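You operate a simulated robot arm through the tools that you are given. There is no shell and no other tool.

You run a simulated robot arm. Do the job below in one go: nothing can be reset, and whatever is moved stays where it is left.

## Task
Wipe the brown stain out of the steel drawer, push it home and switch the steam box on.
Fine: use the grey felt pad and put it back; switch on last. Where these are worked on the way, their far stop is far enough and under half their travel is too little: steel drawer. What is to be rubbed or washed off counts as gone when no trace of it is left.
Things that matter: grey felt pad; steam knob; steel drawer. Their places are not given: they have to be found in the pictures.

Only the result counts: the job must be done as asked and must still hold three seconds after the hand-in. Knocking over, shifting, dropping, spilling or breaking anything else fails it.

## Robot
A 7-joint arm with a two-finger parallel gripper, fixed in place. Base frame: the origin is on the floor under the middle of its stand, x ahead of it, y to its left, z up. Units: mm, rad, N and s.
It reaches about 1372 mm from its shoulder. Its first joint turns from -2.601 to 2.601 rad. Payload 3.43 kg.
Tool frame: the origin (TCP) lies between the finger pads and is the grasp point; the fingertips stand 30 mm ahead of it; z points along the fingers, y is the line along which they close. Largest opening 94 mm; finger width 28, thickness 10; the body of the gripper, 50 by 96 mm, starts 55 mm behind the TCP.
Orientation is told as [roll, pitch, yaw] about the base's x, y, z axes, in that order, counted from this pose: with the fingers straight down and closing along the base's y, the tool's x points along the base's -x, its y along +y and its z along -z.

## Interface
- The arm moves only by the tool move_arm. Its argument "commands" is a list of rows, each a list of 7 numbers: the shift along the base's x, y, z in mm, then the turn, a rotation vector about the base's x, y, z in rad, then the finger opening in mm, from 0 to 94. In form: [[x, y, z, wx, wy, wz, gripper], ...]. A call has 1 to 20 rows; each row is the pose to reach, as a shift and turn from the pose commanded when the call began. Rows are played at 5 a second. More than 50 mm and 0.15 rad between two rows, or a gripper value outside its range, and nothing of the call is played. Where a pose cannot be reached the arm comes as near as it can. A force on the tool above 40 N (or 10 N above the force at the start of the call, whichever is more), or a blocked arm, ends the call early, and 0.2 s more pass. The fingers move at their own pace (about 45 mm/s each) and stop on an object; they squeeze with about 20 N. The grip force told is the motor's: it shows also when the fingers shut on nothing. Time passes only in rows, and 0.2 s behind the last, so rows that repeat a pose let the fingers close. The reply holds the time, the measured pose of the TCP, the force on the tool along the base axes, the opening and the grip force, in the units named above and with some noise, with the torque about the TCP (base axes, N m) and any sound that the robot's microphone picked up.
- Cameras (640 x 400 px; columns grow to the right, rows downward): "scene" is fixed at [401.4, 502.4, 1403.1]; the picture's right is [1.00, -0.03, 0.00], its down [-0.02, -0.77, -0.64] and it looks along [0.02, 0.64, -0.77] (base axes); focal length 214 px, centre (320, 200). "wrist" rides on the gripper at [76, 14, -103] in the tool frame; the picture's right is [-0.18, 0.98, 0.00], its down [-0.75, -0.14, -0.64] and it looks along [-0.63, -0.12, 0.77] (tool axes); focal length 243 px, centre (320, 200).
- get_image(camera): a new picture of that camera. The clock stands still meanwhile.
- measure_at(camera, pixels): for up to 12 pixels [column, row] of the newest picture of that camera ("zoom" is the newest enlarged one), the place [x, y, z] in the base frame of the surface seen there, good to about 2 mm. The clock stands still meanwhile.
- close_up(camera, box): a new picture of the part [left, top, right, bottom] of that camera's present view, enlarged. The clock stands still meanwhile.
- job_done(): hands the job in; it is judged then, once.

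Leave the gripper open and the arm clear of the work at the hand-in unless told otherwise.

The tools are called after "Emit:" as name(argument=value, ...) on one line, values as JSON. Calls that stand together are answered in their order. move_arm: Moves the arm, as the interface text tells. Its arguments: {"type":"object","properties":{"commands":{"type":"array","items":{"type":"array","items":{"type":"number"}}}},"required":["commands"]} The other tools are called the same way: get_image (camera) takes a picture; measure_at (camera, pixels) gives the place of the surface under pixels of a picture; close_up (camera, box) takes an enlarged picture of a part of a camera's view; job_done () hands the job in.

At the start:

```text
clock: 0.0
eef_pos: [232.8, 960.1, 1185.7]
orientation: [0.0, -0.001, 0.0]
wrist_force: [-0.2, -0.7, -0.3]
torque: [-0.03, 0.0, -0.01]
width: 94.2
gripper_force: 0.1
```

scene: 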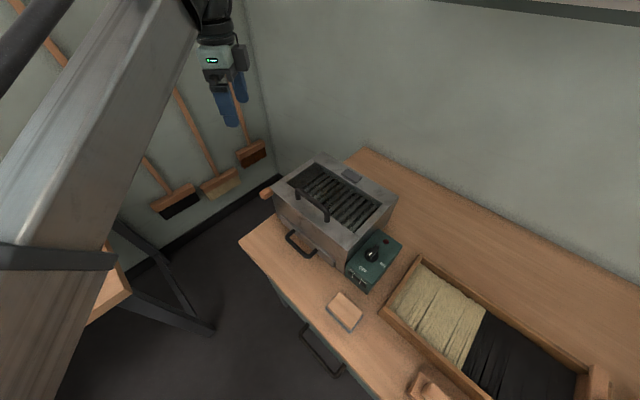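
wrist: 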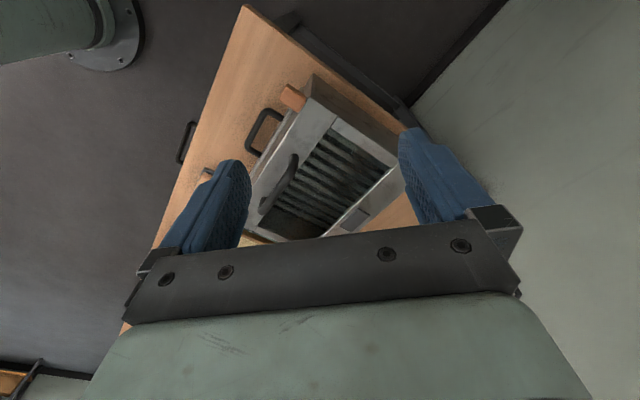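

I see a steel box with a handle at about (300,243), a green control box with a knob at (372,253), and a pale pad-like block at (345,310). There is also a second handle under the bench at (322,350). I'll take enlarged views first.

Emit:
close_up(camera="scene", box=[240, 140, 420, 300])

Emit:
close_up(camera="scene", box=[240, 240, 480, 400])

Emit:
close_up(camera="wrist", box=[160, 60, 440, 260])

```text
2.50 times, centred on (330, 220) of scene
```

zoom: 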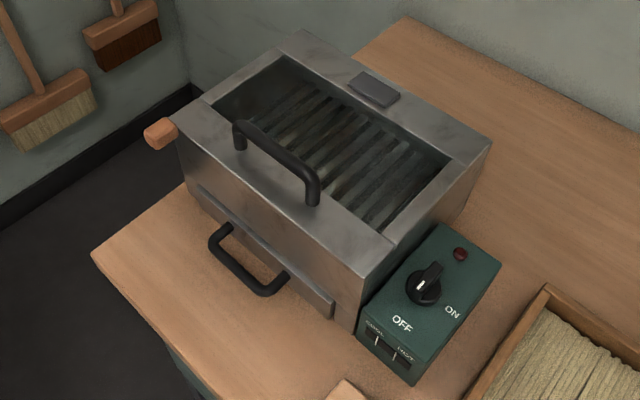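

```text
2.50 times, centred on (360, 320) of scene
```

zoom: 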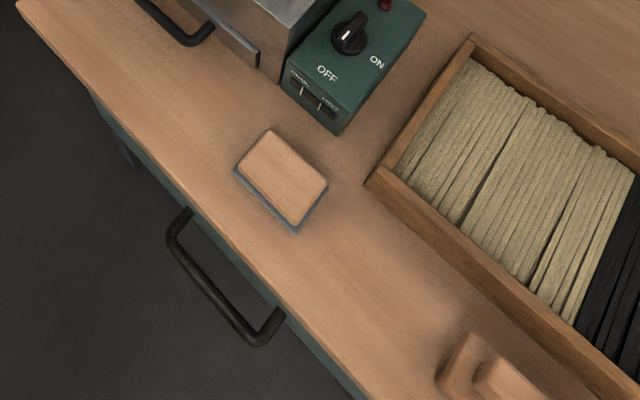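

```text
2.00 times, centred on (300, 160) of wrist
```

zoom: 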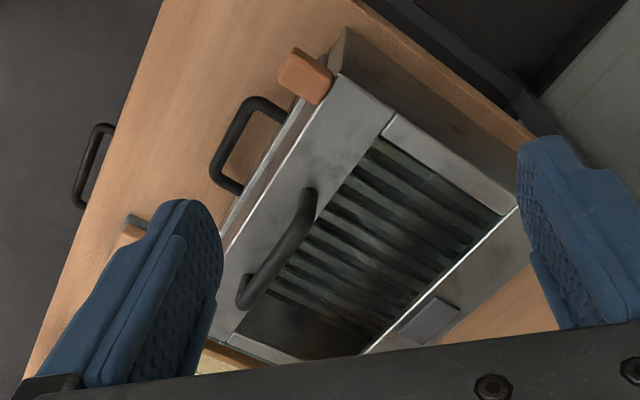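

The steel box has a low drawer with a black loop handle, zoom-1 (248,262). The pad is a wooden block with grey felt underneath, at scene (345,310). I'll measure the main points.

Emit:
get_image(camera="scene")

Emit:
measure_at(camera="scene", pixels=[[345, 308], [330, 305], [346, 293], [362, 312], [350, 330], [240, 240], [380, 390], [372, 253], [400, 245], [352, 285], [375, 292], [300, 243]])

Emit:
close_up(camera="scene", box=[260, 180, 360, 280])

```text
taken
```

scene: 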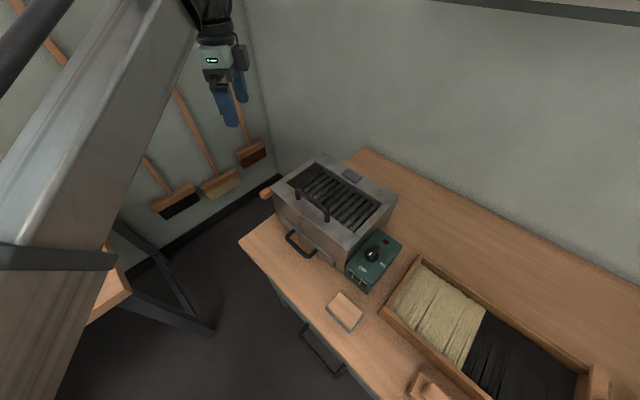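

```text
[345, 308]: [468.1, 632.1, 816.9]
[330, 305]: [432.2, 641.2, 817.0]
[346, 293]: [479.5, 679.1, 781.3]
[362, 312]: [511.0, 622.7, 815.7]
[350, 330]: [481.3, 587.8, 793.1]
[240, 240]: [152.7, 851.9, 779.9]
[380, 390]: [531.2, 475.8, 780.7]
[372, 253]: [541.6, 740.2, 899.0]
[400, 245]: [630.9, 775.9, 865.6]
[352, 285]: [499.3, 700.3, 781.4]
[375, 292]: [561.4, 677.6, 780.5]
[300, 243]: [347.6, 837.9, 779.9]
```

```text
4.00 times, centred on (310, 230) of scene
```

zoom: 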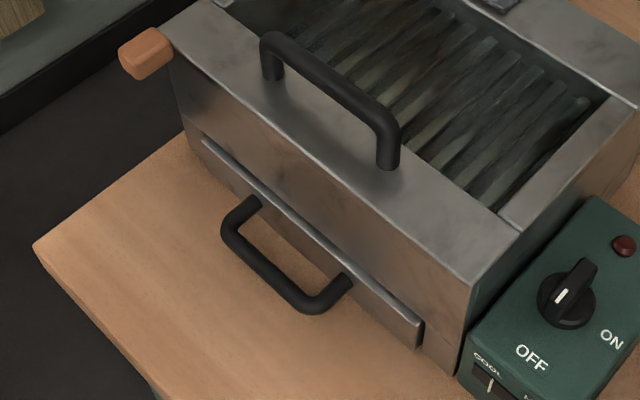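

The bench top is at z≈780 and its front edge runs at 45°. Next I'll measure the drawer handle and its front panel in this zoom.

Emit:
measure_at(camera="zoom", pixels=[[250, 203], [227, 235], [265, 272], [300, 303], [325, 306], [345, 280], [204, 142], [418, 328], [416, 342], [380, 292], [300, 217], [472, 320]])

Emit:
measure_at(camera="scene", pixels=[[265, 193], [310, 193], [326, 213], [298, 190], [352, 176], [316, 155], [394, 196], [343, 249], [275, 190], [386, 241], [366, 271], [362, 262]])

```text
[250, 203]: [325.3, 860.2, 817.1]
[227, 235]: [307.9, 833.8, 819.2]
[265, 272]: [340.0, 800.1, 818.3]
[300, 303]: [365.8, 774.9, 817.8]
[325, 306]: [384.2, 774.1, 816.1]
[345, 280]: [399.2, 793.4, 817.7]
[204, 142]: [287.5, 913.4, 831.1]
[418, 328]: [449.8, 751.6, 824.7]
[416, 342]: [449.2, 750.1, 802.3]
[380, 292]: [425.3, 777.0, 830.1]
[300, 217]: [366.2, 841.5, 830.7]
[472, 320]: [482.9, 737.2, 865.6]
```

```text
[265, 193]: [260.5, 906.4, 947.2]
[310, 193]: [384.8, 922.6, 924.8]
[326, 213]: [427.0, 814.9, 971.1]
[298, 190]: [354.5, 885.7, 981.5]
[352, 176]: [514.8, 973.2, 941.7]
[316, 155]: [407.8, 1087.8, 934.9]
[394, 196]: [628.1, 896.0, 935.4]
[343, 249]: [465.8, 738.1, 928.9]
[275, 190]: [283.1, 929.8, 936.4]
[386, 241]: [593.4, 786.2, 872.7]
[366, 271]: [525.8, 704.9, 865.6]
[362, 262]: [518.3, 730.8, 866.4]
```

The front panel spans (287,913) to (450,752), and the handle bar is about 43 mm in front of it at z≈812–818. Now I'll get the pad's dimensions and a closer look at the knob.

Emit:
close_up(camera="scene", box=[310, 275, 390, 340])

Emit:
measure_at(camera="zoom", pixels=[[258, 148], [405, 262], [317, 385], [152, 246], [140, 265], [310, 425], [280, 260]])

Emit:
close_up(camera="scene", box=[340, 225, 420, 295])

```text
6.15 times, centred on (350, 308) of scene
```

zoom: 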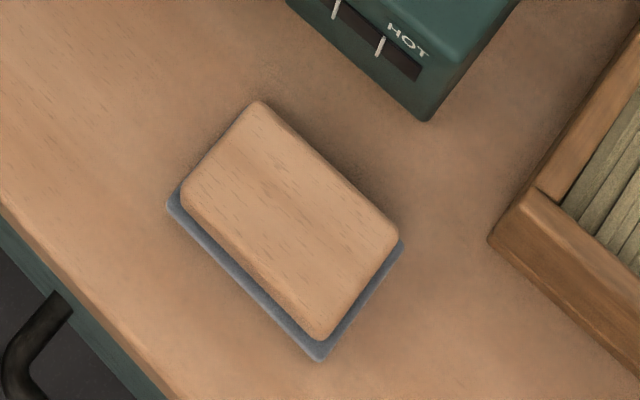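

```text
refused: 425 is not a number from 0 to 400
```

```text
5.71 times, centred on (380, 260) of scene
```

zoom: 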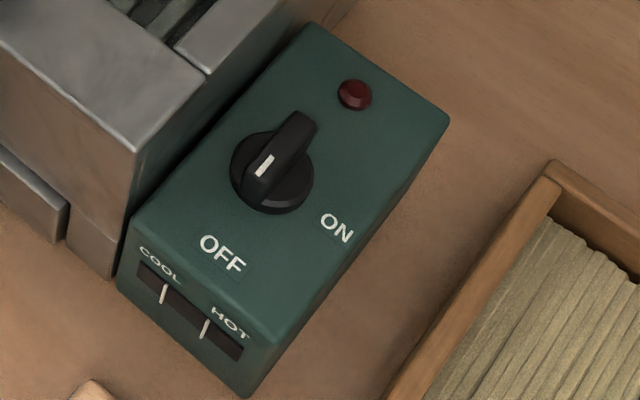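

The knob is a bar on a disc with its white mark facing OFF. I'll measure the knob and its labels, then the pad.

Emit:
measure_at(camera="zoom", pixels=[[300, 120], [262, 190], [268, 160], [285, 150], [300, 195], [245, 145], [222, 253], [336, 229], [355, 90], [270, 330], [125, 240], [440, 130]])

Emit:
close_up(camera="scene", box=[310, 275, 390, 340])

Emit:
measure_at(camera="zoom", pixels=[[258, 108], [392, 237], [317, 333], [187, 200], [170, 210], [316, 358], [400, 246], [290, 220], [240, 265]])

```text
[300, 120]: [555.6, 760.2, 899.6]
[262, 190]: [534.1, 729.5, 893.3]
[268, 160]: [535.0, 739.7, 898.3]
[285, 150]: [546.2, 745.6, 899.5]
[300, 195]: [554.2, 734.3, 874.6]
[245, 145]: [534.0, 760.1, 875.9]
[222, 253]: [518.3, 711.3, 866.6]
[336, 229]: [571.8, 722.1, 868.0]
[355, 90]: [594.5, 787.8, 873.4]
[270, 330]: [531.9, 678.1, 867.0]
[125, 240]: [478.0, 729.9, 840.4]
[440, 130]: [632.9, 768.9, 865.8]
```

```text
6.15 times, centred on (350, 308) of scene
```

zoom: 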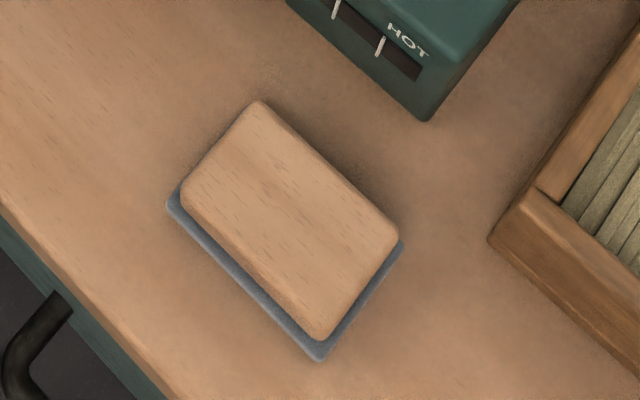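

```text
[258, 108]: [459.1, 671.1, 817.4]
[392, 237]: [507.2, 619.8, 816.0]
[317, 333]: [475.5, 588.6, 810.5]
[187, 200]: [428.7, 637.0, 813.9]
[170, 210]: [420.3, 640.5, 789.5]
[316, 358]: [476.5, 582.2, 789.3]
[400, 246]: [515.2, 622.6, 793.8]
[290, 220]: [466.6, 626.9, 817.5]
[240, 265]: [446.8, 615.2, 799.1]
```

The pad is about 74×50 mm of wood on 80×56 mm felt, centred near (468,630), with its top at z=817. Its long side runs along the bench front. The drawer handle runs parallel to that, so I'll turn the hand by -45° and come over the handle, staying high.

Emit:
move_arm(commands=[[16, -28, -10, 0, 0, -0.131, 94], [32, -56, -25, 0, 0, -0.262, 94], [48, -84, -40, 0, 0, -0.393, 94], [64, -112, -60, 0, 0, -0.524, 94], [80, -140, -80, 0, 0, -0.655, 94], [92, -165, -100, 0, 0, -0.785, 94], [92, -165, -100, 0, 0, -0.785, 94]])

Emit:
get_image(camera="wrist")

Emit:
get_image(camera="scene")

```text
clock: 1.6
eef_pos: [326.4, 794.2, 1087.1]
orientation: [0.001, 0.0, -0.786]
wrist_force: [0.6, 0.3, -0.4]
torque: [0.0, -0.02, -0.02]
width: 93.9
gripper_force: 0.1
```

```text
taken
```

wrist: 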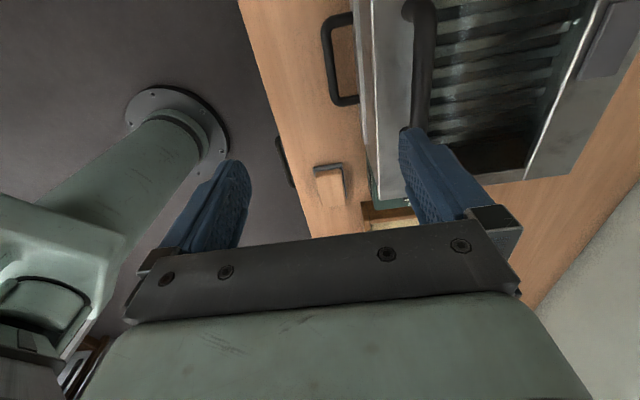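

```text
taken
```

scene: 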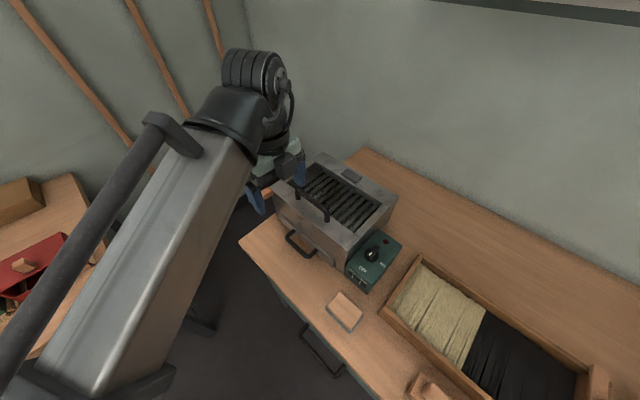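

The handle shows in the wrist view at (340,60). I'll zoom in and measure the bar precisely.

Emit:
close_up(camera="wrist", box=[280, 0, 440, 110])

Emit:
measure_at(camera="wrist", pixels=[[329, 50], [326, 50], [333, 50], [345, 19], [345, 98], [331, 75], [328, 30], [363, 60], [368, 60], [375, 60], [355, 60], [345, 60]])

```text
3.64 times, centred on (360, 55) of wrist
```

zoom: 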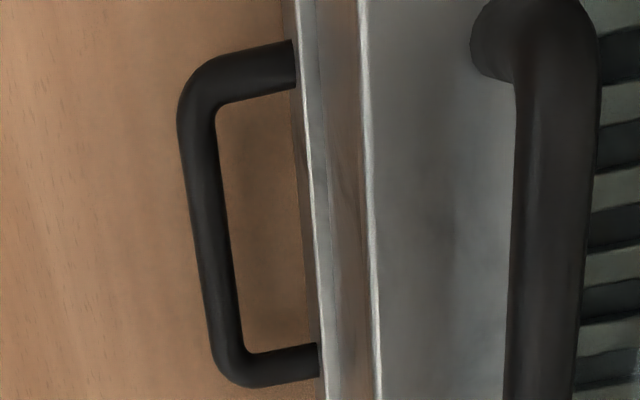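

```text
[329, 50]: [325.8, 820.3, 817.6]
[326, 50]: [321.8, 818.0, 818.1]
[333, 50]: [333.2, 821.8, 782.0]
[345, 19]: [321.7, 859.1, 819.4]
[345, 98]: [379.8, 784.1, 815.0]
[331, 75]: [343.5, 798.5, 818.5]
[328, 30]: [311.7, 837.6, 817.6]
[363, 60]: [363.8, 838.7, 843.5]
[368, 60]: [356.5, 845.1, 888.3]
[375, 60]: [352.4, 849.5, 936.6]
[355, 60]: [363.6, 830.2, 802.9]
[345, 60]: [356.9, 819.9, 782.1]
```

The bar is centred near n≈-808 along the drawer's pull direction (from the base) with its middle at z≈812. I'll tilt the hand by 0.35 rad so its body keeps clear of the box, narrow the fingers to 40 mm and come down partway.

Emit:
move_arm(commands=[[-1, -3, -20, 0.0825, -0.0825, 0, 70], [-2, -6, -50, 0.165, -0.165, 0, 50], [-3.4, -9.2, -85, 0.2475, -0.2475, 0, 40], [-3.4, -9.2, -130, 0.2475, -0.2475, 0, 40], [-3.4, -9.2, -155, 0.2475, -0.2475, 0, 40], [-3.4, -9.2, -155, 0.2475, -0.2475, 0, 40]])

Emit:
get_image(camera="wrist")

Emit:
get_image(camera="scene")

```text
clock: 3.0
eef_pos: [321.0, 786.1, 930.4]
orientation: [0.35, 0.001, -0.786]
wrist_force: [0.0, 0.4, 0.4]
torque: [-0.01, -0.04, -0.01]
width: 40.0
gripper_force: 0.0
```

```text
taken
```

wrist: 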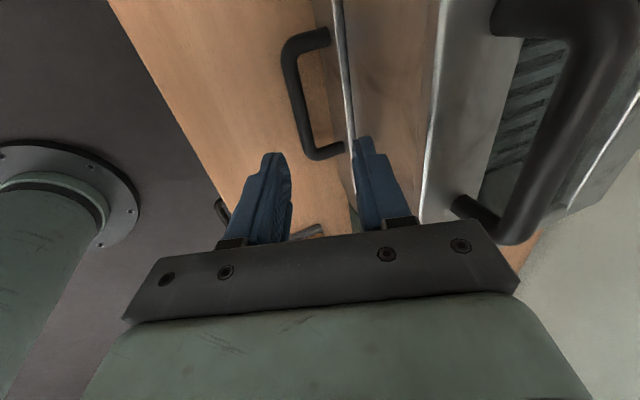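

```text
taken
```

scene: 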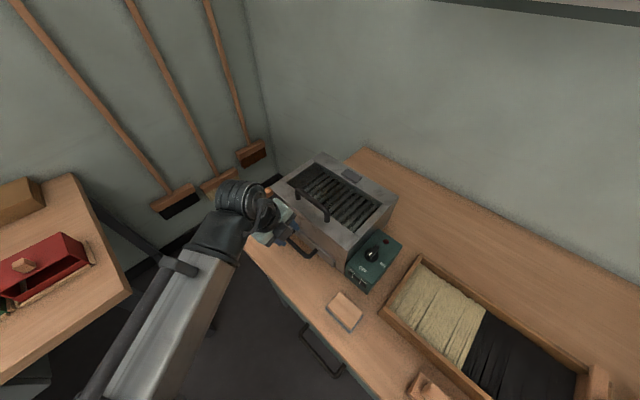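

The fingers line up with the handle. I'll go straight down to z≈880, then follow the finger axis until the bar sits between the pads.

Emit:
move_arm(commands=[[0, 0, -25, 0, 0, 0, 40], [0, 0, -50, 0, 0, 0, 40], [5, 5, -68, 0, 0, 0, 40], [10, 9.5, -86, 0, 0, 0, 40], [14.5, 14, -104, 0, 0, 0, 40], [14.5, 14, -104, 0, 0, 0, 40]])

Emit:
get_image(camera="wrist")

Emit:
close_up(camera="scene", box=[240, 180, 360, 280])

```text
clock: 4.4
eef_pos: [334.5, 799.6, 826.2]
orientation: [0.35, 0.001, -0.785]
wrist_force: [0.5, 0.3, -0.6]
torque: [-0.03, 0.03, -0.02]
width: 40.0
gripper_force: 0.0
```

```text
taken
```

wrist: 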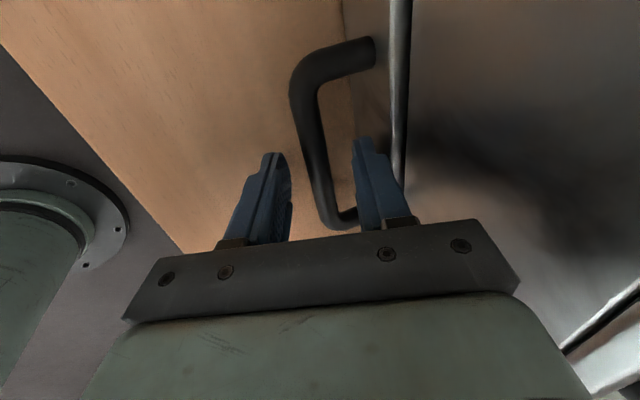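

```text
4.00 times, centred on (300, 230) of scene
```

zoom: 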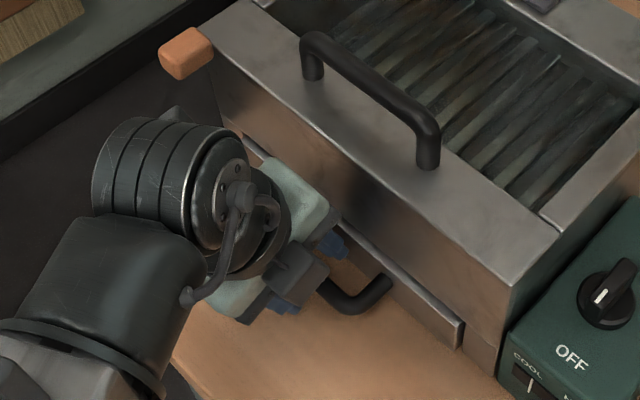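

The bar runs between the two fingers. I'll close on it and let the fingers settle.

Emit:
move_arm(commands=[[0, 0, 0, 0, 0, 0, 20], [0, 0, 0, 0, 0, 0, 5], [0, 0, 0, 0, 0, 0, 0], [0, 0, 0, 0, 0, 0, 0]])

Emit:
get_image(camera="wrist")

```text
clock: 5.4
eef_pos: [336.1, 799.4, 826.0]
orientation: [0.353, 0.001, -0.785]
wrist_force: [0.4, 0.4, 0.6]
torque: [-0.17, -0.16, 1.03]
width: 13.7
gripper_force: 44.4
```

```text
taken
```

wrist: 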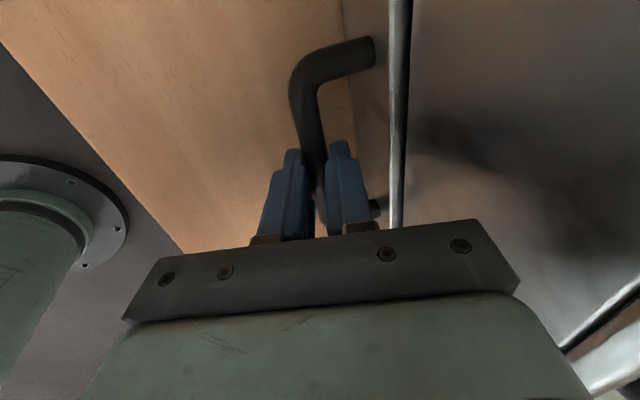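

The grip holds with the bar at 13.7 mm. I'll pull the drawer outward along (-0.707,-0.707), starting slowly.

Emit:
move_arm(commands=[[-3.5, -3.5, 0, 0, 0, 0, 0], [-7, -7, 0, 0, 0, 0, 0], [-14, -14, 0, 0, 0, 0, 0], [-21, -21, 0, 0, 0, 0, 0], [-28, -28, 0, 0, 0, 0, 0], [-35, -35, 0, 0, 0, 0, 0]])

Emit:
get_image(camera="scene")

Emit:
get_image(camera="wrist")

```text
clock: 6.8
eef_pos: [300.1, 765.0, 827.3]
orientation: [0.352, 0.0, -0.784]
wrist_force: [-4.1, 5.9, 9.6]
torque: [-0.68, -0.89, 0.75]
width: 13.7
gripper_force: 45.2
```

```text
taken
```

scene: 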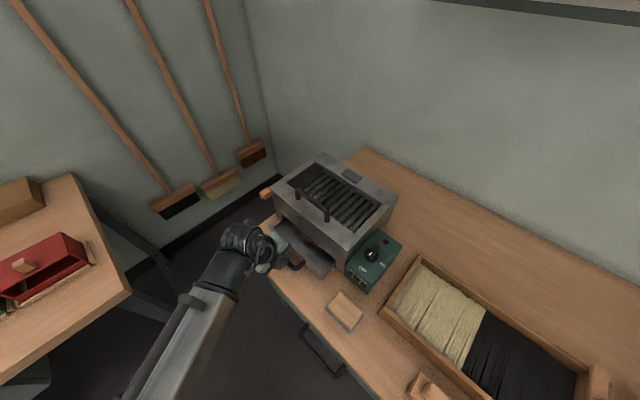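

```text
taken
```

wrist: 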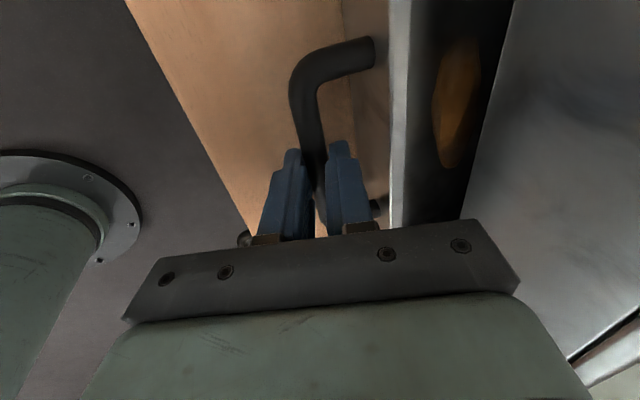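

The drawer slides, and a brown stain is showing inside at wrist (458,105). I'll keep pulling until the far stop.

Emit:
move_arm(commands=[[-7, -7, 0, 0, 0, 0, 0], [-14, -14, 0, 0, 0, 0, 0], [-21, -21, 0, 0, 0, 0, 0], [-28, -28, 0, 0, 0, 0, 0], [-35, -35, 0, 0, 0, 0, 0], [-42, -42, 0, 0, 0, 0, 0], [-49, -49, 0, 0, 0, 0, 0], [-56, -56, 0, 0, 0, 0, 0], [-63, -63, 0, 0, 0, 0, 0]])

Emit:
get_image(camera="scene")

Emit:
get_image(camera="wrist")

```text
clock: 8.8
eef_pos: [237.2, 700.5, 827.7]
orientation: [0.352, -0.001, -0.785]
wrist_force: [-6.1, 7.1, 19.0]
torque: [0.42, 0.24, 1.32]
width: 13.8
gripper_force: 44.7
```

```text
taken
```

scene: 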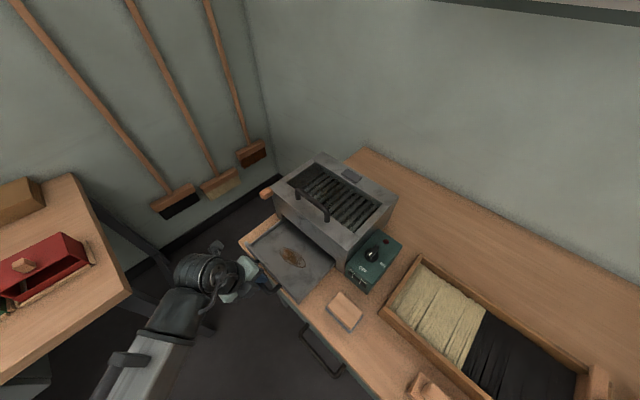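

```text
taken
```

wrist: 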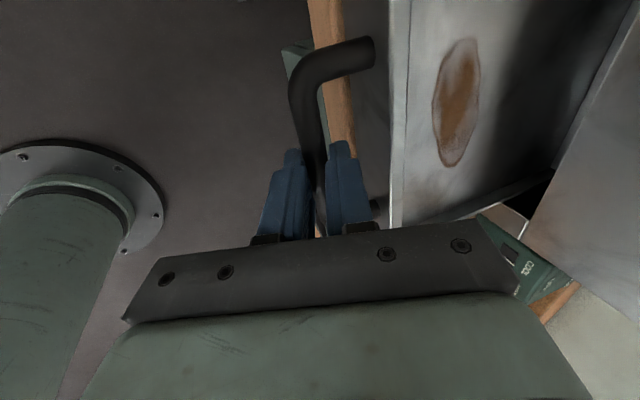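

The stain at scene (291,257) is exposed, and the drawer is about 139 mm out. I'll pull further in small steps to find the stop, easing the hand up slightly because it reads 19 N upward.

Emit:
move_arm(commands=[[-5, -5, 1, 0, 0, 0, 0], [-10, -10, 1.5, 0, 0, 0, 0], [-15, -15, 2, 0, 0, 0, 0], [-20, -20, 2, 0, 0, 0, 0], [-25, -25, 2, 0, 0, 0, 0], [-30, -30, 2, 0, 0, 0, 0]])

Emit:
get_image(camera="scene")

```text
clock: 9.6
eef_pos: [229.1, 693.7, 827.8]
orientation: [0.359, -0.001, -0.782]
wrist_force: [8.5, 7.4, -15.8]
torque: [0.15, 0.08, 1.08]
width: 13.5
gripper_force: 45.3
stopped in row 3: the force on the tool passed its limit at 48 N (the readings are from after the stop); the commanded pose is now the measured one
```

```text
taken
```

scene: 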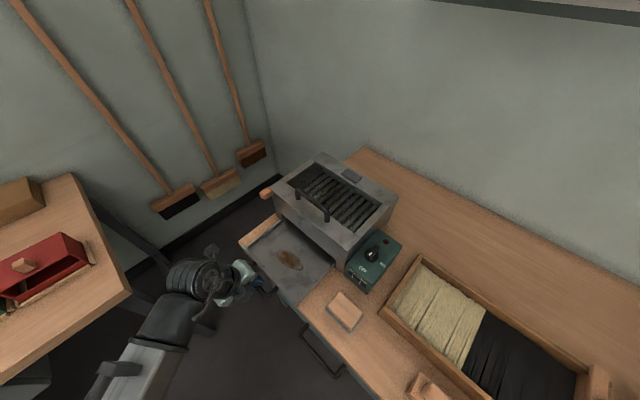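

The drawer hit its stop at about 150 mm of travel. I'll open the fingers and back out along the finger axis.

Emit:
move_arm(commands=[[0, 0, 0, 0, 0, 0, 25], [0, 0, 0, 0, 0, 0, 40], [0, 0, 0, 0, 0, 0, 40]])

Emit:
get_image(camera="wrist")

```text
clock: 10.4
eef_pos: [229.3, 691.4, 828.7]
orientation: [0.36, 0.0, -0.786]
wrist_force: [0.4, 0.3, -0.2]
torque: [-0.02, 0.01, 0.02]
width: 39.9
gripper_force: 0.0
```

```text
taken
```

wrist: 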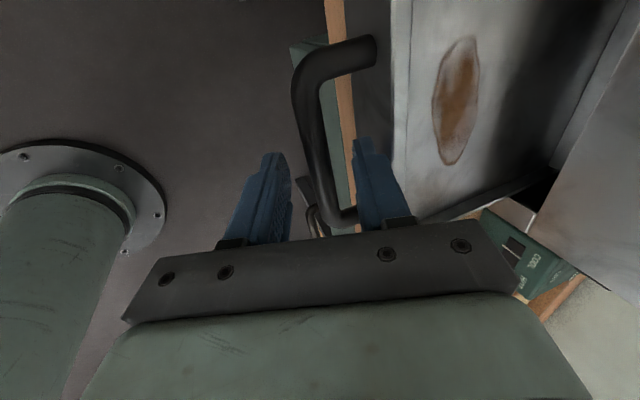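

The fingers are free of the bar, with force near zero. I'll back out along the finger axis, then rise.

Emit:
move_arm(commands=[[-5, -5, 19, 0, 0, 0, 40], [-10, -10, 38, 0, 0, 0, 40], [-15, -15, 57, 0, 0, 0, 40], [-15, -15, 100, 0, 0, 0, 40], [-15, -15, 150, 0, 0, 0, 60], [-15, -15, 200, 0, 0, 0, 94], [-15, -15, 220, 0, 0, 0, 94]])

Emit:
get_image(camera="wrist")

Emit:
close_up(camera="scene", box=[230, 190, 390, 310])

```text
clock: 12.0
eef_pos: [214.5, 676.9, 1048.1]
orientation: [0.36, -0.002, -0.785]
wrist_force: [0.6, -0.4, 0.2]
torque: [0.0, 0.01, 0.01]
width: 94.0
gripper_force: 0.0
```

```text
taken
```

wrist: 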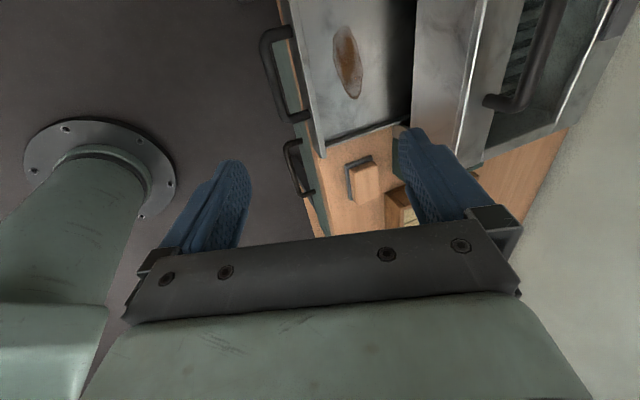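

```text
3.33 times, centred on (310, 250) of scene
```

zoom: 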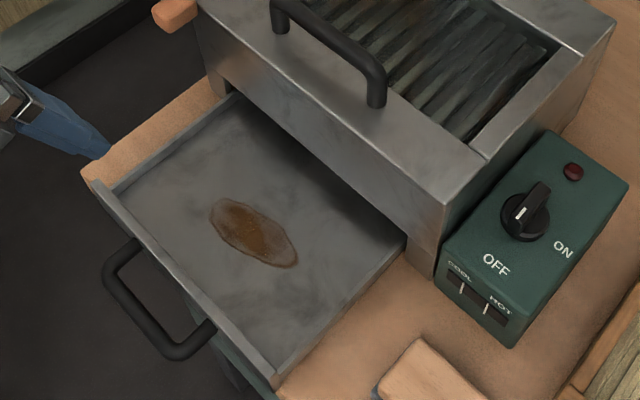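

The whole stain is visible in the zoom, from about (210,207) to (297,263). I'll measure its outline, the drawer floor and the walls.

Emit:
measure_at(camera="zoom", pixels=[[211, 205], [297, 265], [254, 235], [233, 198], [222, 238], [268, 262], [280, 225], [130, 200], [262, 340], [340, 300], [180, 145], [330, 190]])

Emit:
measure_at(camera="wrist", pixels=[[345, 28], [352, 98], [335, 55], [361, 60], [347, 62], [325, 90], [380, 90], [300, 20], [313, 130], [390, 122], [322, 146], [408, 60]])

Emit:
close_up(camera="scene", box=[270, 230, 320, 280])

```text
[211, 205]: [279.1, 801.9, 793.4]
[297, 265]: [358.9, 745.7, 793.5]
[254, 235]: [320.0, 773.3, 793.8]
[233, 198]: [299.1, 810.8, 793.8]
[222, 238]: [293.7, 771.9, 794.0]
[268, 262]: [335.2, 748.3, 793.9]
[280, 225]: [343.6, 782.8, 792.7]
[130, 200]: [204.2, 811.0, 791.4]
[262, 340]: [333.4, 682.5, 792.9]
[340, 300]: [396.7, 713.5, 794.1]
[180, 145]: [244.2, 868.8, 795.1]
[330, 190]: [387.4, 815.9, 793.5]
```

```text
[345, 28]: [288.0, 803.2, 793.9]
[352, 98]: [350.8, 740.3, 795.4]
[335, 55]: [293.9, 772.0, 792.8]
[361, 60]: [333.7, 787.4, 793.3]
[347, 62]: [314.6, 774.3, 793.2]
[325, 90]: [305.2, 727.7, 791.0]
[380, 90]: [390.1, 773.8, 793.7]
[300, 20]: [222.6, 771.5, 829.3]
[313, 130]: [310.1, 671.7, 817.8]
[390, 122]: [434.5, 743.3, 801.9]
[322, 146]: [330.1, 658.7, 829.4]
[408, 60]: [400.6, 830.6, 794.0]
```

```text
8.00 times, centred on (295, 255) of scene
```

zoom: 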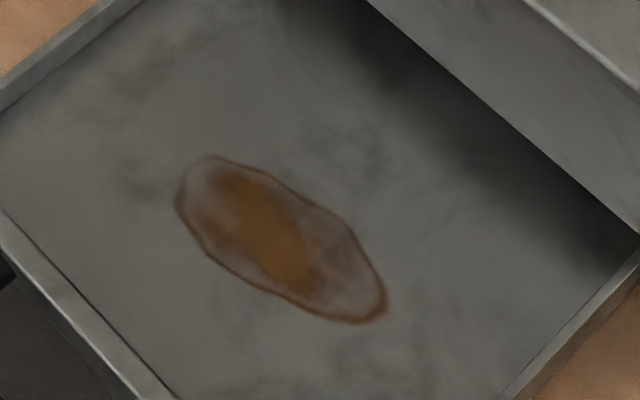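

The stain outline is clear in this 8x view. I'll measure around its rim.

Emit:
measure_at(camera="zoom", pixels=[[175, 195], [210, 155], [260, 172], [310, 205], [350, 240], [388, 295], [360, 325], [300, 308], [240, 275], [195, 240], [280, 240], [60, 270]])

```text
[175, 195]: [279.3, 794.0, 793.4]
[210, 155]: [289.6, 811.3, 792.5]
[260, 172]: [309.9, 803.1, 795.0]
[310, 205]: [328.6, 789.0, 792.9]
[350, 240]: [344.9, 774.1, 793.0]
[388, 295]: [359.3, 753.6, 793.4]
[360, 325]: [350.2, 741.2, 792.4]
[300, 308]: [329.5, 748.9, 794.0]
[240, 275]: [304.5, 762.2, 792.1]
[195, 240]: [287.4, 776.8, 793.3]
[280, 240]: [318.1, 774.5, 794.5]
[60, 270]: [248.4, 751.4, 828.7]
```

In bench coordinates the stain is about 95×39 mm, so one sideways stroke of the 80×56 mm felt covers its depth. I'll level the hand and move toward the pad, staying high.

Emit:
move_arm(commands=[[30, -5, 0, -0.085, 0.085, 0, 94], [70, -12, 0, -0.17, 0.17, 0, 94], [110, -20, 0, -0.2546, 0.2546, 0, 94], [150, -28, 0, -0.2546, 0.2546, 0, 94], [150, -28, 0, -0.2546, 0.2546, 0, 94]])

Emit:
move_arm(commands=[[10, -2, 0, 0, 0, 0.14, 94], [20, -4, 0, 0, 0, 0.28, 94], [30, -6, 0, 0, 0, 0.42, 94], [40, -8, 0, 0, 0, 0.56, 94], [50, -10, 0, 0, 0, 0.7, 94], [60, -12, 0, 0, 0, 0.84, 94], [70, -14, 0, 0, 0, 0.98, 94], [80, -16, 0, 0, 0, 1.12, 94], [90, -18, 0, 0, 0, 1.26, 94], [97, -18, -5, 0, 0, 1.4, 94], [103, -18, -10, 0, 0, 1.54, 94], [103.5, -18.5, -10, 0, 0, 1.571, 94], [103.5, -18.5, -10, 0, 0, 1.571, 94]])

Emit:
get_image(camera="wrist")

Emit:
get_image(camera="scene")

```text
clock: 13.2
eef_pos: [363.9, 648.8, 1047.8]
orientation: [-0.001, -0.001, -0.786]
wrist_force: [0.1, 0.7, 0.7]
torque: [0.01, 0.05, 0.04]
width: 94.1
gripper_force: 0.0
```

```text
clock: 16.0
eef_pos: [466.9, 631.5, 1038.3]
orientation: [-0.002, -0.003, 0.786]
wrist_force: [0.4, 0.5, -0.3]
torque: [-0.01, 0.0, 0.01]
width: 94.1
gripper_force: 0.0
```

```text
taken
```

wrist: 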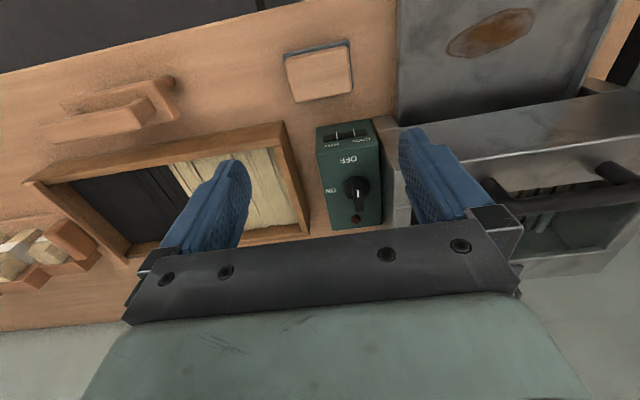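

```text
taken
```

scene: 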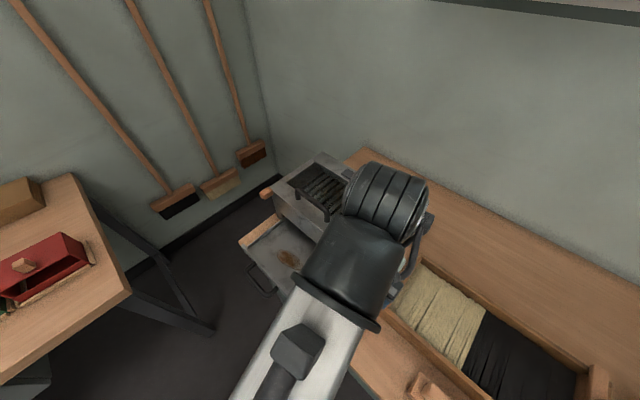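

The hand is at yaw +45° over the pad, which shows at wrist (318,72). I'll measure it and the neighbouring crate closely from here.

Emit:
close_up(camera="wrist", box=[250, 20, 410, 120])

Emit:
measure_at(camera="zoom", pixels=[[145, 138], [385, 88], [415, 275], [185, 325], [275, 210], [140, 115], [390, 75], [420, 260], [165, 230], [400, 180], [260, 110], [300, 302]])

Emit:
measure_at(camera="wrist", pixels=[[281, 124], [282, 130], [305, 235], [295, 180], [318, 135], [372, 120], [355, 188], [340, 160], [322, 190]])

```text
4.00 times, centred on (330, 70) of wrist
```

zoom: 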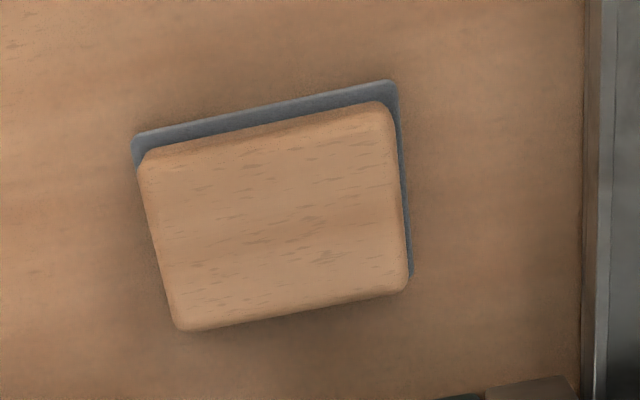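

```text
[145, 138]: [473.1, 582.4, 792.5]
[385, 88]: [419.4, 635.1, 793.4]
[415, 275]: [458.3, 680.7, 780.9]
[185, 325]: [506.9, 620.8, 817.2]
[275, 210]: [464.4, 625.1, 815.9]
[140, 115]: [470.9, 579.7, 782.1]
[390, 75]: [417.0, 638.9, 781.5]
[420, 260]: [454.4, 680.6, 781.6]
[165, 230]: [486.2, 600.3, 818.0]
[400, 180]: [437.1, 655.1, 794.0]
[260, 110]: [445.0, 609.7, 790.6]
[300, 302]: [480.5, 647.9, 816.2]
```

```text
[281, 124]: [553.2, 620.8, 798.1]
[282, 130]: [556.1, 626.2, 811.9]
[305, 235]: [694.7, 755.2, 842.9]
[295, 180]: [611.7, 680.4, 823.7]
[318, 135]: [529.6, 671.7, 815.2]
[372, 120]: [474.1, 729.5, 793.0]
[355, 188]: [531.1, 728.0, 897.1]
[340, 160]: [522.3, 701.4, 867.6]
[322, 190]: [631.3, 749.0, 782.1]
```

The pad is square to the bench and centred at about (467,629), felt top at z≈792. I'll descend with fingers open along the long side to z≈870 and look again.

Emit:
move_arm(commands=[[0, -1, -45, 0, 0, 0, 94], [0, -1, -90, 0, 0, 0, 94], [0, -1.5, -130, 0, 0, 0, 94], [0, -1.5, -165, 0, 0, 0, 94], [0, -1.5, -165, 0, 0, 0, 94]])

Emit:
get_image(camera="wrist")

Emit:
close_up(camera="wrist", box=[180, 60, 460, 240])

```text
clock: 17.2
eef_pos: [465.7, 631.2, 872.5]
orientation: [-0.002, -0.002, 0.786]
wrist_force: [-0.8, -0.5, 0.1]
torque: [0.01, 0.02, 0.0]
width: 93.9
gripper_force: 0.0
```

```text
taken
```

wrist: 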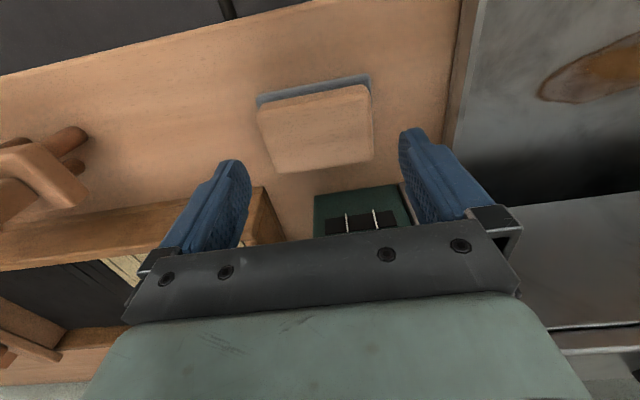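

```text
2.22 times, centred on (320, 150) of wrist
```

zoom: 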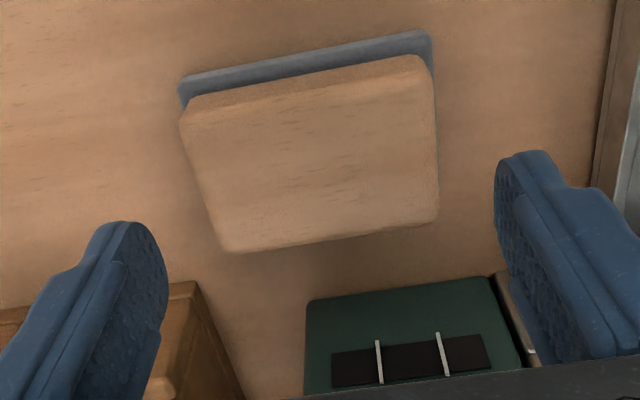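

I'll measure the pad edges in this zoom to confirm the centring.

Emit:
measure_at(camera="zoom", pixels=[[182, 85], [425, 35], [185, 120], [425, 65], [228, 250], [437, 218], [320, 160], [205, 190], [436, 140], [330, 240], [310, 62], [310, 90]])

```text
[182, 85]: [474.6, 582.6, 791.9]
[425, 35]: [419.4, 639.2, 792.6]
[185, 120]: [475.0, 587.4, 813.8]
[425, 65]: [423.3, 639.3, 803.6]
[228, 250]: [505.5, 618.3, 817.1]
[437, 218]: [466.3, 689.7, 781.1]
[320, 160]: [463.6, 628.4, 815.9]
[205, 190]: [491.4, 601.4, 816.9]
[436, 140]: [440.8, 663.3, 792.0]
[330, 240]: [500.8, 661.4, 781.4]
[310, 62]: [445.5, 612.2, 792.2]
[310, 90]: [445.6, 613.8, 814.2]
```

The measured centre matches the hand position to within about 1 mm. I'll descend to z≈826 so the tips stay above the felt, then close.

Emit:
move_arm(commands=[[0.5, -0.5, -20, 0, 0, 0, 94], [0.5, -0.5, -35, 0, 0, 0, 94], [0.5, -0.5, -46, 0, 0, 0, 94], [0.5, -0.5, -46, 0, 0, 0, 94]])

Emit:
get_image(camera="wrist")

```text
clock: 18.2
eef_pos: [466.1, 629.7, 826.3]
orientation: [0.0, 0.0, 0.784]
wrist_force: [0.6, 0.2, -0.8]
torque: [0.02, 0.01, 0.0]
width: 93.8
gripper_force: 0.1
```

```text
taken
```

wrist: 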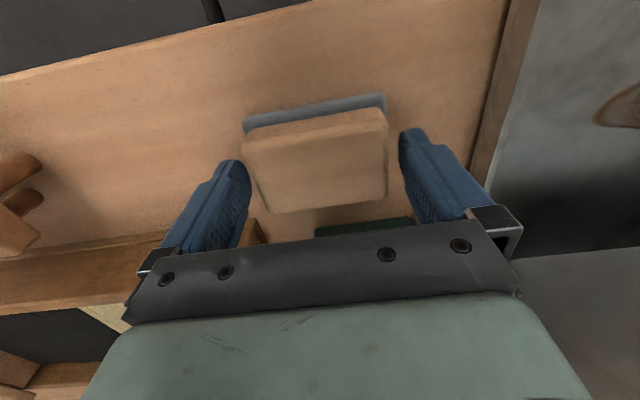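

The fingers straddle the block on both short ends. I'll close on it.

Emit:
move_arm(commands=[[0, 0, 0, 0, 0, 0, 82], [0, 0, 0, 0, 0, 0, 72], [0, 0, 0, 0, 0, 0, 55], [0, 0, 0, 0, 0, 0, 55], [0, 0, 0, 0, 0, 0, 55]])

Emit:
get_image(camera="wrist")

```text
clock: 19.4
eef_pos: [466.9, 630.0, 827.1]
orientation: [-0.002, -0.001, 0.785]
wrist_force: [0.4, -0.4, -0.4]
torque: [-0.02, -0.01, 0.04]
width: 77.6
gripper_force: 19.9
```

```text
taken
```

wrist: 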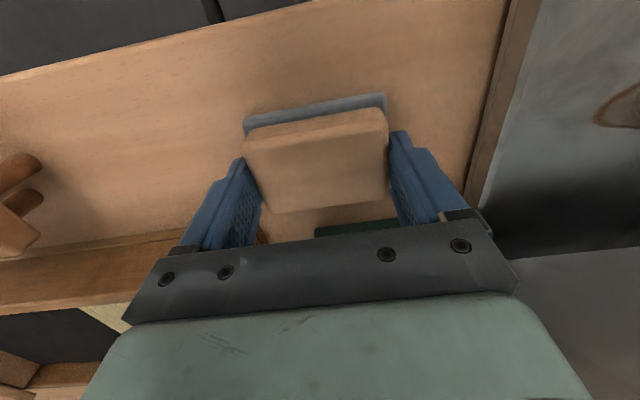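

It's gripped at 77.6 mm. I'll lift gently and check that the pad comes along.

Emit:
move_arm(commands=[[0, 0, 5, 0, 0, 0, 55], [0, 0, 15, 0, 0, 0, 55], [0, 0, 40, 0, 0, 0, 55], [0, 0, 80, 0, 0, 0, 55], [0, 0, 100, 0, 0, 0, 55], [0, 0, 100, 0, 0, 0, 55]])

Emit:
get_image(camera="wrist")

```text
clock: 20.8
eef_pos: [467.5, 628.2, 927.1]
orientation: [-0.002, 0.001, 0.787]
wrist_force: [0.3, -0.2, 0.5]
torque: [0.02, -0.02, 0.01]
width: 55.1
gripper_force: 0.0
```

```text
taken
```

wrist: 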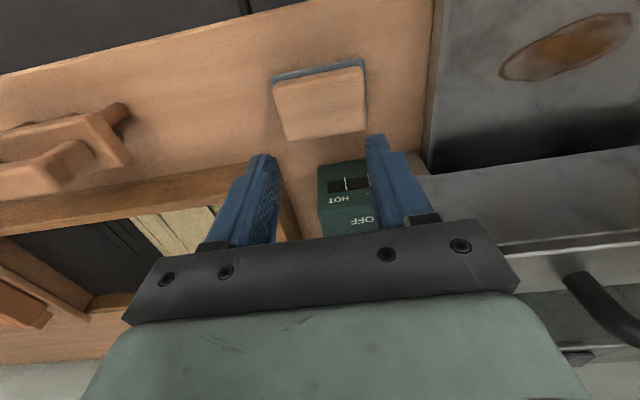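

The fingers slipped off: the opening reads 55 and the pad is still on the bench. I'll look at the pad's shape and see whether it moved.

Emit:
close_up(camera="wrist", box=[250, 40, 390, 160])

Emit:
measure_at(camera="zoom", pixels=[[115, 115], [360, 70], [200, 330], [390, 290], [250, 200], [120, 140], [362, 90], [150, 240], [385, 200], [300, 315], [230, 100], [240, 125]])

Emit:
close_up(camera="scene", box=[310, 270, 390, 340])

```text
3.33 times, centred on (320, 100) of wrist
```

zoom: 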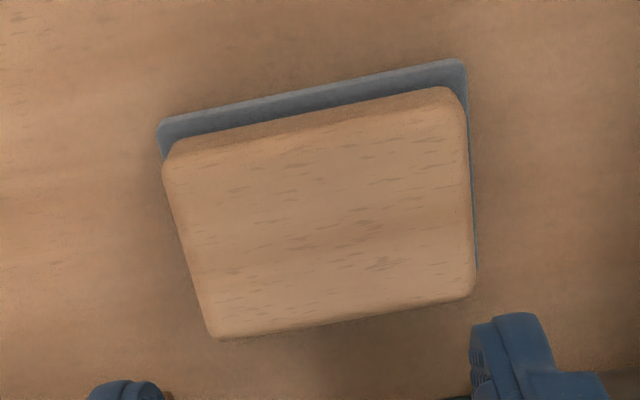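

```text
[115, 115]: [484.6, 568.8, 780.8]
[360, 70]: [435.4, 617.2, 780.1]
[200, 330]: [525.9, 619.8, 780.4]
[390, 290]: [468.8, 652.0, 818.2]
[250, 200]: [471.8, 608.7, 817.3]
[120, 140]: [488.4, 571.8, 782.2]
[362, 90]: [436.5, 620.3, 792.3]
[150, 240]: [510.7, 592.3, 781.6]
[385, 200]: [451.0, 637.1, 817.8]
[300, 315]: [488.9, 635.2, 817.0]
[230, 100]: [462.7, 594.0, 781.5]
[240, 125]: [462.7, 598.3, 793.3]
```

```text
5.71 times, centred on (350, 305) of scene
```

zoom: 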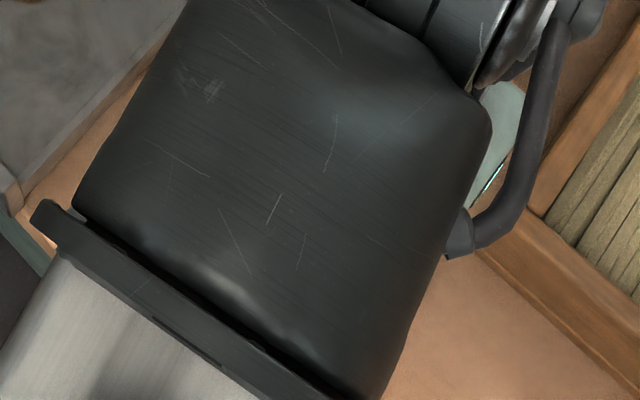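

The block's edges look rounded at the top. I'll measure its corners in a fresh wrist zoom.

Emit:
close_up(camera="wrist", box=[250, 40, 390, 160])

Emit:
measure_at(camera="zoom", pixels=[[162, 128], [460, 65], [477, 260], [169, 155], [460, 98], [215, 332], [470, 290], [320, 210], [345, 312], [183, 240], [467, 200], [472, 150]])

```text
3.33 times, centred on (320, 100) of wrist
```

zoom: 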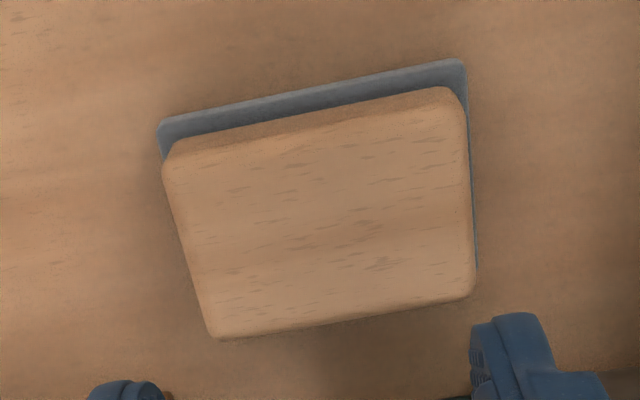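

```text
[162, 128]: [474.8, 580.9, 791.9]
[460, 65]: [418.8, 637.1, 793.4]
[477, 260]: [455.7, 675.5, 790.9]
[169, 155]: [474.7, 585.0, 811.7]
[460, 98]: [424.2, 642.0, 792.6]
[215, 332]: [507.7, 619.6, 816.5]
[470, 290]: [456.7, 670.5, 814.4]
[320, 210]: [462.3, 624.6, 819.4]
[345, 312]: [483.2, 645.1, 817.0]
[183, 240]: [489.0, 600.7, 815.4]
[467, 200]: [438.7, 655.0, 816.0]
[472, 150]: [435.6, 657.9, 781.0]
```

The pad hasn't moved. I'll retry with the tips a little lower (TCP z≈823), commanding a full close for a firmer squeeze, and lift much more gently.

Emit:
move_arm(commands=[[0, 0, -10, 0, 0, 0, 80], [-0.5, 0.5, -40, 0, 0, 0, 94], [-0.5, 0.5, -60, 0, 0, 0, 94], [-1, 0.5, -85, 0, 0, 0, 94], [-1, 0.5, -104, 0, 0, 0, 94], [-1, 0.5, -104, 0, 0, 0, 94]])

Emit:
move_arm(commands=[[0, 0, 0, 0, 0, 0, 80], [0, 0, 0, 0, 0, 0, 60], [0, 0, 0, 0, 0, 0, 30], [0, 0, 0, 0, 0, 0, 0], [0, 0, 0, 0, 0, 0, 0], [0, 0, 0, 0, 0, 0, 0]])

Emit:
get_image(camera="wrist")

```text
clock: 22.2
eef_pos: [465.9, 629.7, 821.7]
orientation: [-0.002, -0.002, 0.786]
wrist_force: [0.3, 0.0, 0.7]
torque: [0.02, 0.05, -0.01]
width: 94.1
gripper_force: 0.1
```

```text
clock: 23.6
eef_pos: [465.9, 628.7, 821.6]
orientation: [-0.002, -0.001, 0.784]
wrist_force: [0.5, 0.1, -0.7]
torque: [-0.01, -0.04, -0.05]
width: 77.4
gripper_force: 19.7
```

```text
taken
```

wrist: 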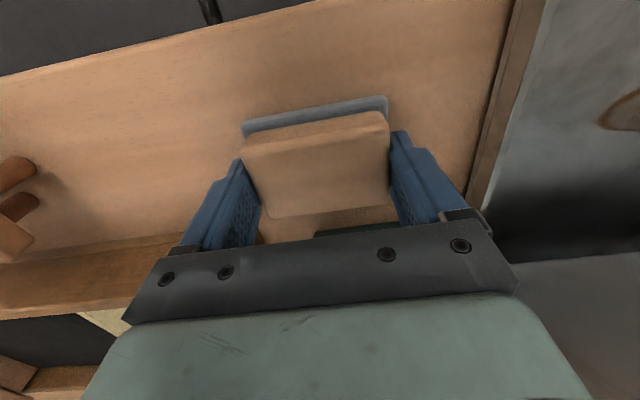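

It's gripped at 77.4 mm with 20 N, same as before. I'll lift only a few millimetres and check.

Emit:
move_arm(commands=[[0, 0, 1, 0, 0, 0, 0], [0, 0, 2, 0, 0, 0, 0], [0, 0, 3, 0, 0, 0, 0], [0, 0, 4, 0, 0, 0, 0], [0, 0, 5, 0, 0, 0, 0], [0, 0, 6, 0, 0, 0, 0], [0, 0, 7, 0, 0, 0, 0], [0, 0, 8, 0, 0, 0, 0]])

Emit:
get_image(camera="wrist")

```text
clock: 25.4
eef_pos: [468.7, 629.0, 831.3]
orientation: [-0.001, -0.003, 0.786]
wrist_force: [0.3, -0.1, -1.3]
torque: [0.02, 0.0, 0.02]
width: 77.5
gripper_force: 19.8
```

```text
taken
```

wrist: 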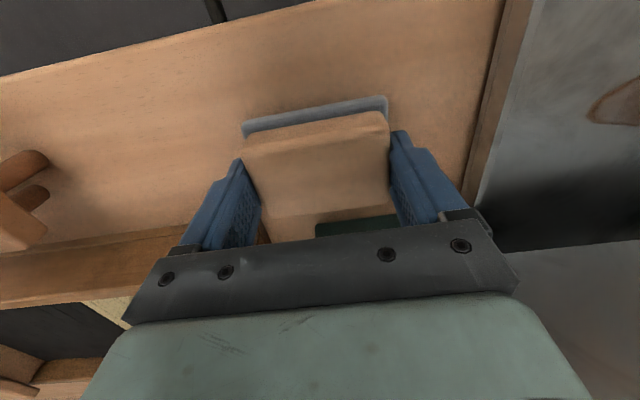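

The pad keeps its place relative to the fingers while the background moves, and z-force reads -1.3 N, so it is lifted. I'll keep rising slowly.

Emit:
move_arm(commands=[[0, 0, 3, 0, 0, 0, 0], [0, 0, 7, 0, 0, 0, 0], [0, 0, 12, 0, 0, 0, 0], [0, 0, 18, 0, 0, 0, 0], [0, 0, 24, 0, 0, 0, 0], [0, 0, 30, 0, 0, 0, 0], [0, 0, 36, 0, 0, 0, 0], [0, 0, 42, 0, 0, 0, 0], [0, 0, 48, 0, 0, 0, 0], [0, 0, 53, 0, 0, 0, 0], [0, 0, 57, 0, 0, 0, 0], [0, 0, 60, 0, 0, 0, 0]])

Emit:
get_image(camera="wrist")

```text
clock: 28.0
eef_pos: [465.7, 629.8, 890.6]
orientation: [-0.003, -0.003, 0.785]
wrist_force: [0.0, 0.7, -1.1]
torque: [0.0, -0.03, 0.02]
width: 77.3
gripper_force: 19.5
```

```text
taken
```

wrist: 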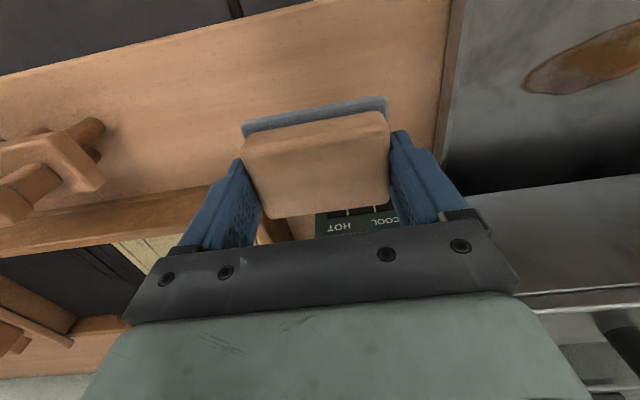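

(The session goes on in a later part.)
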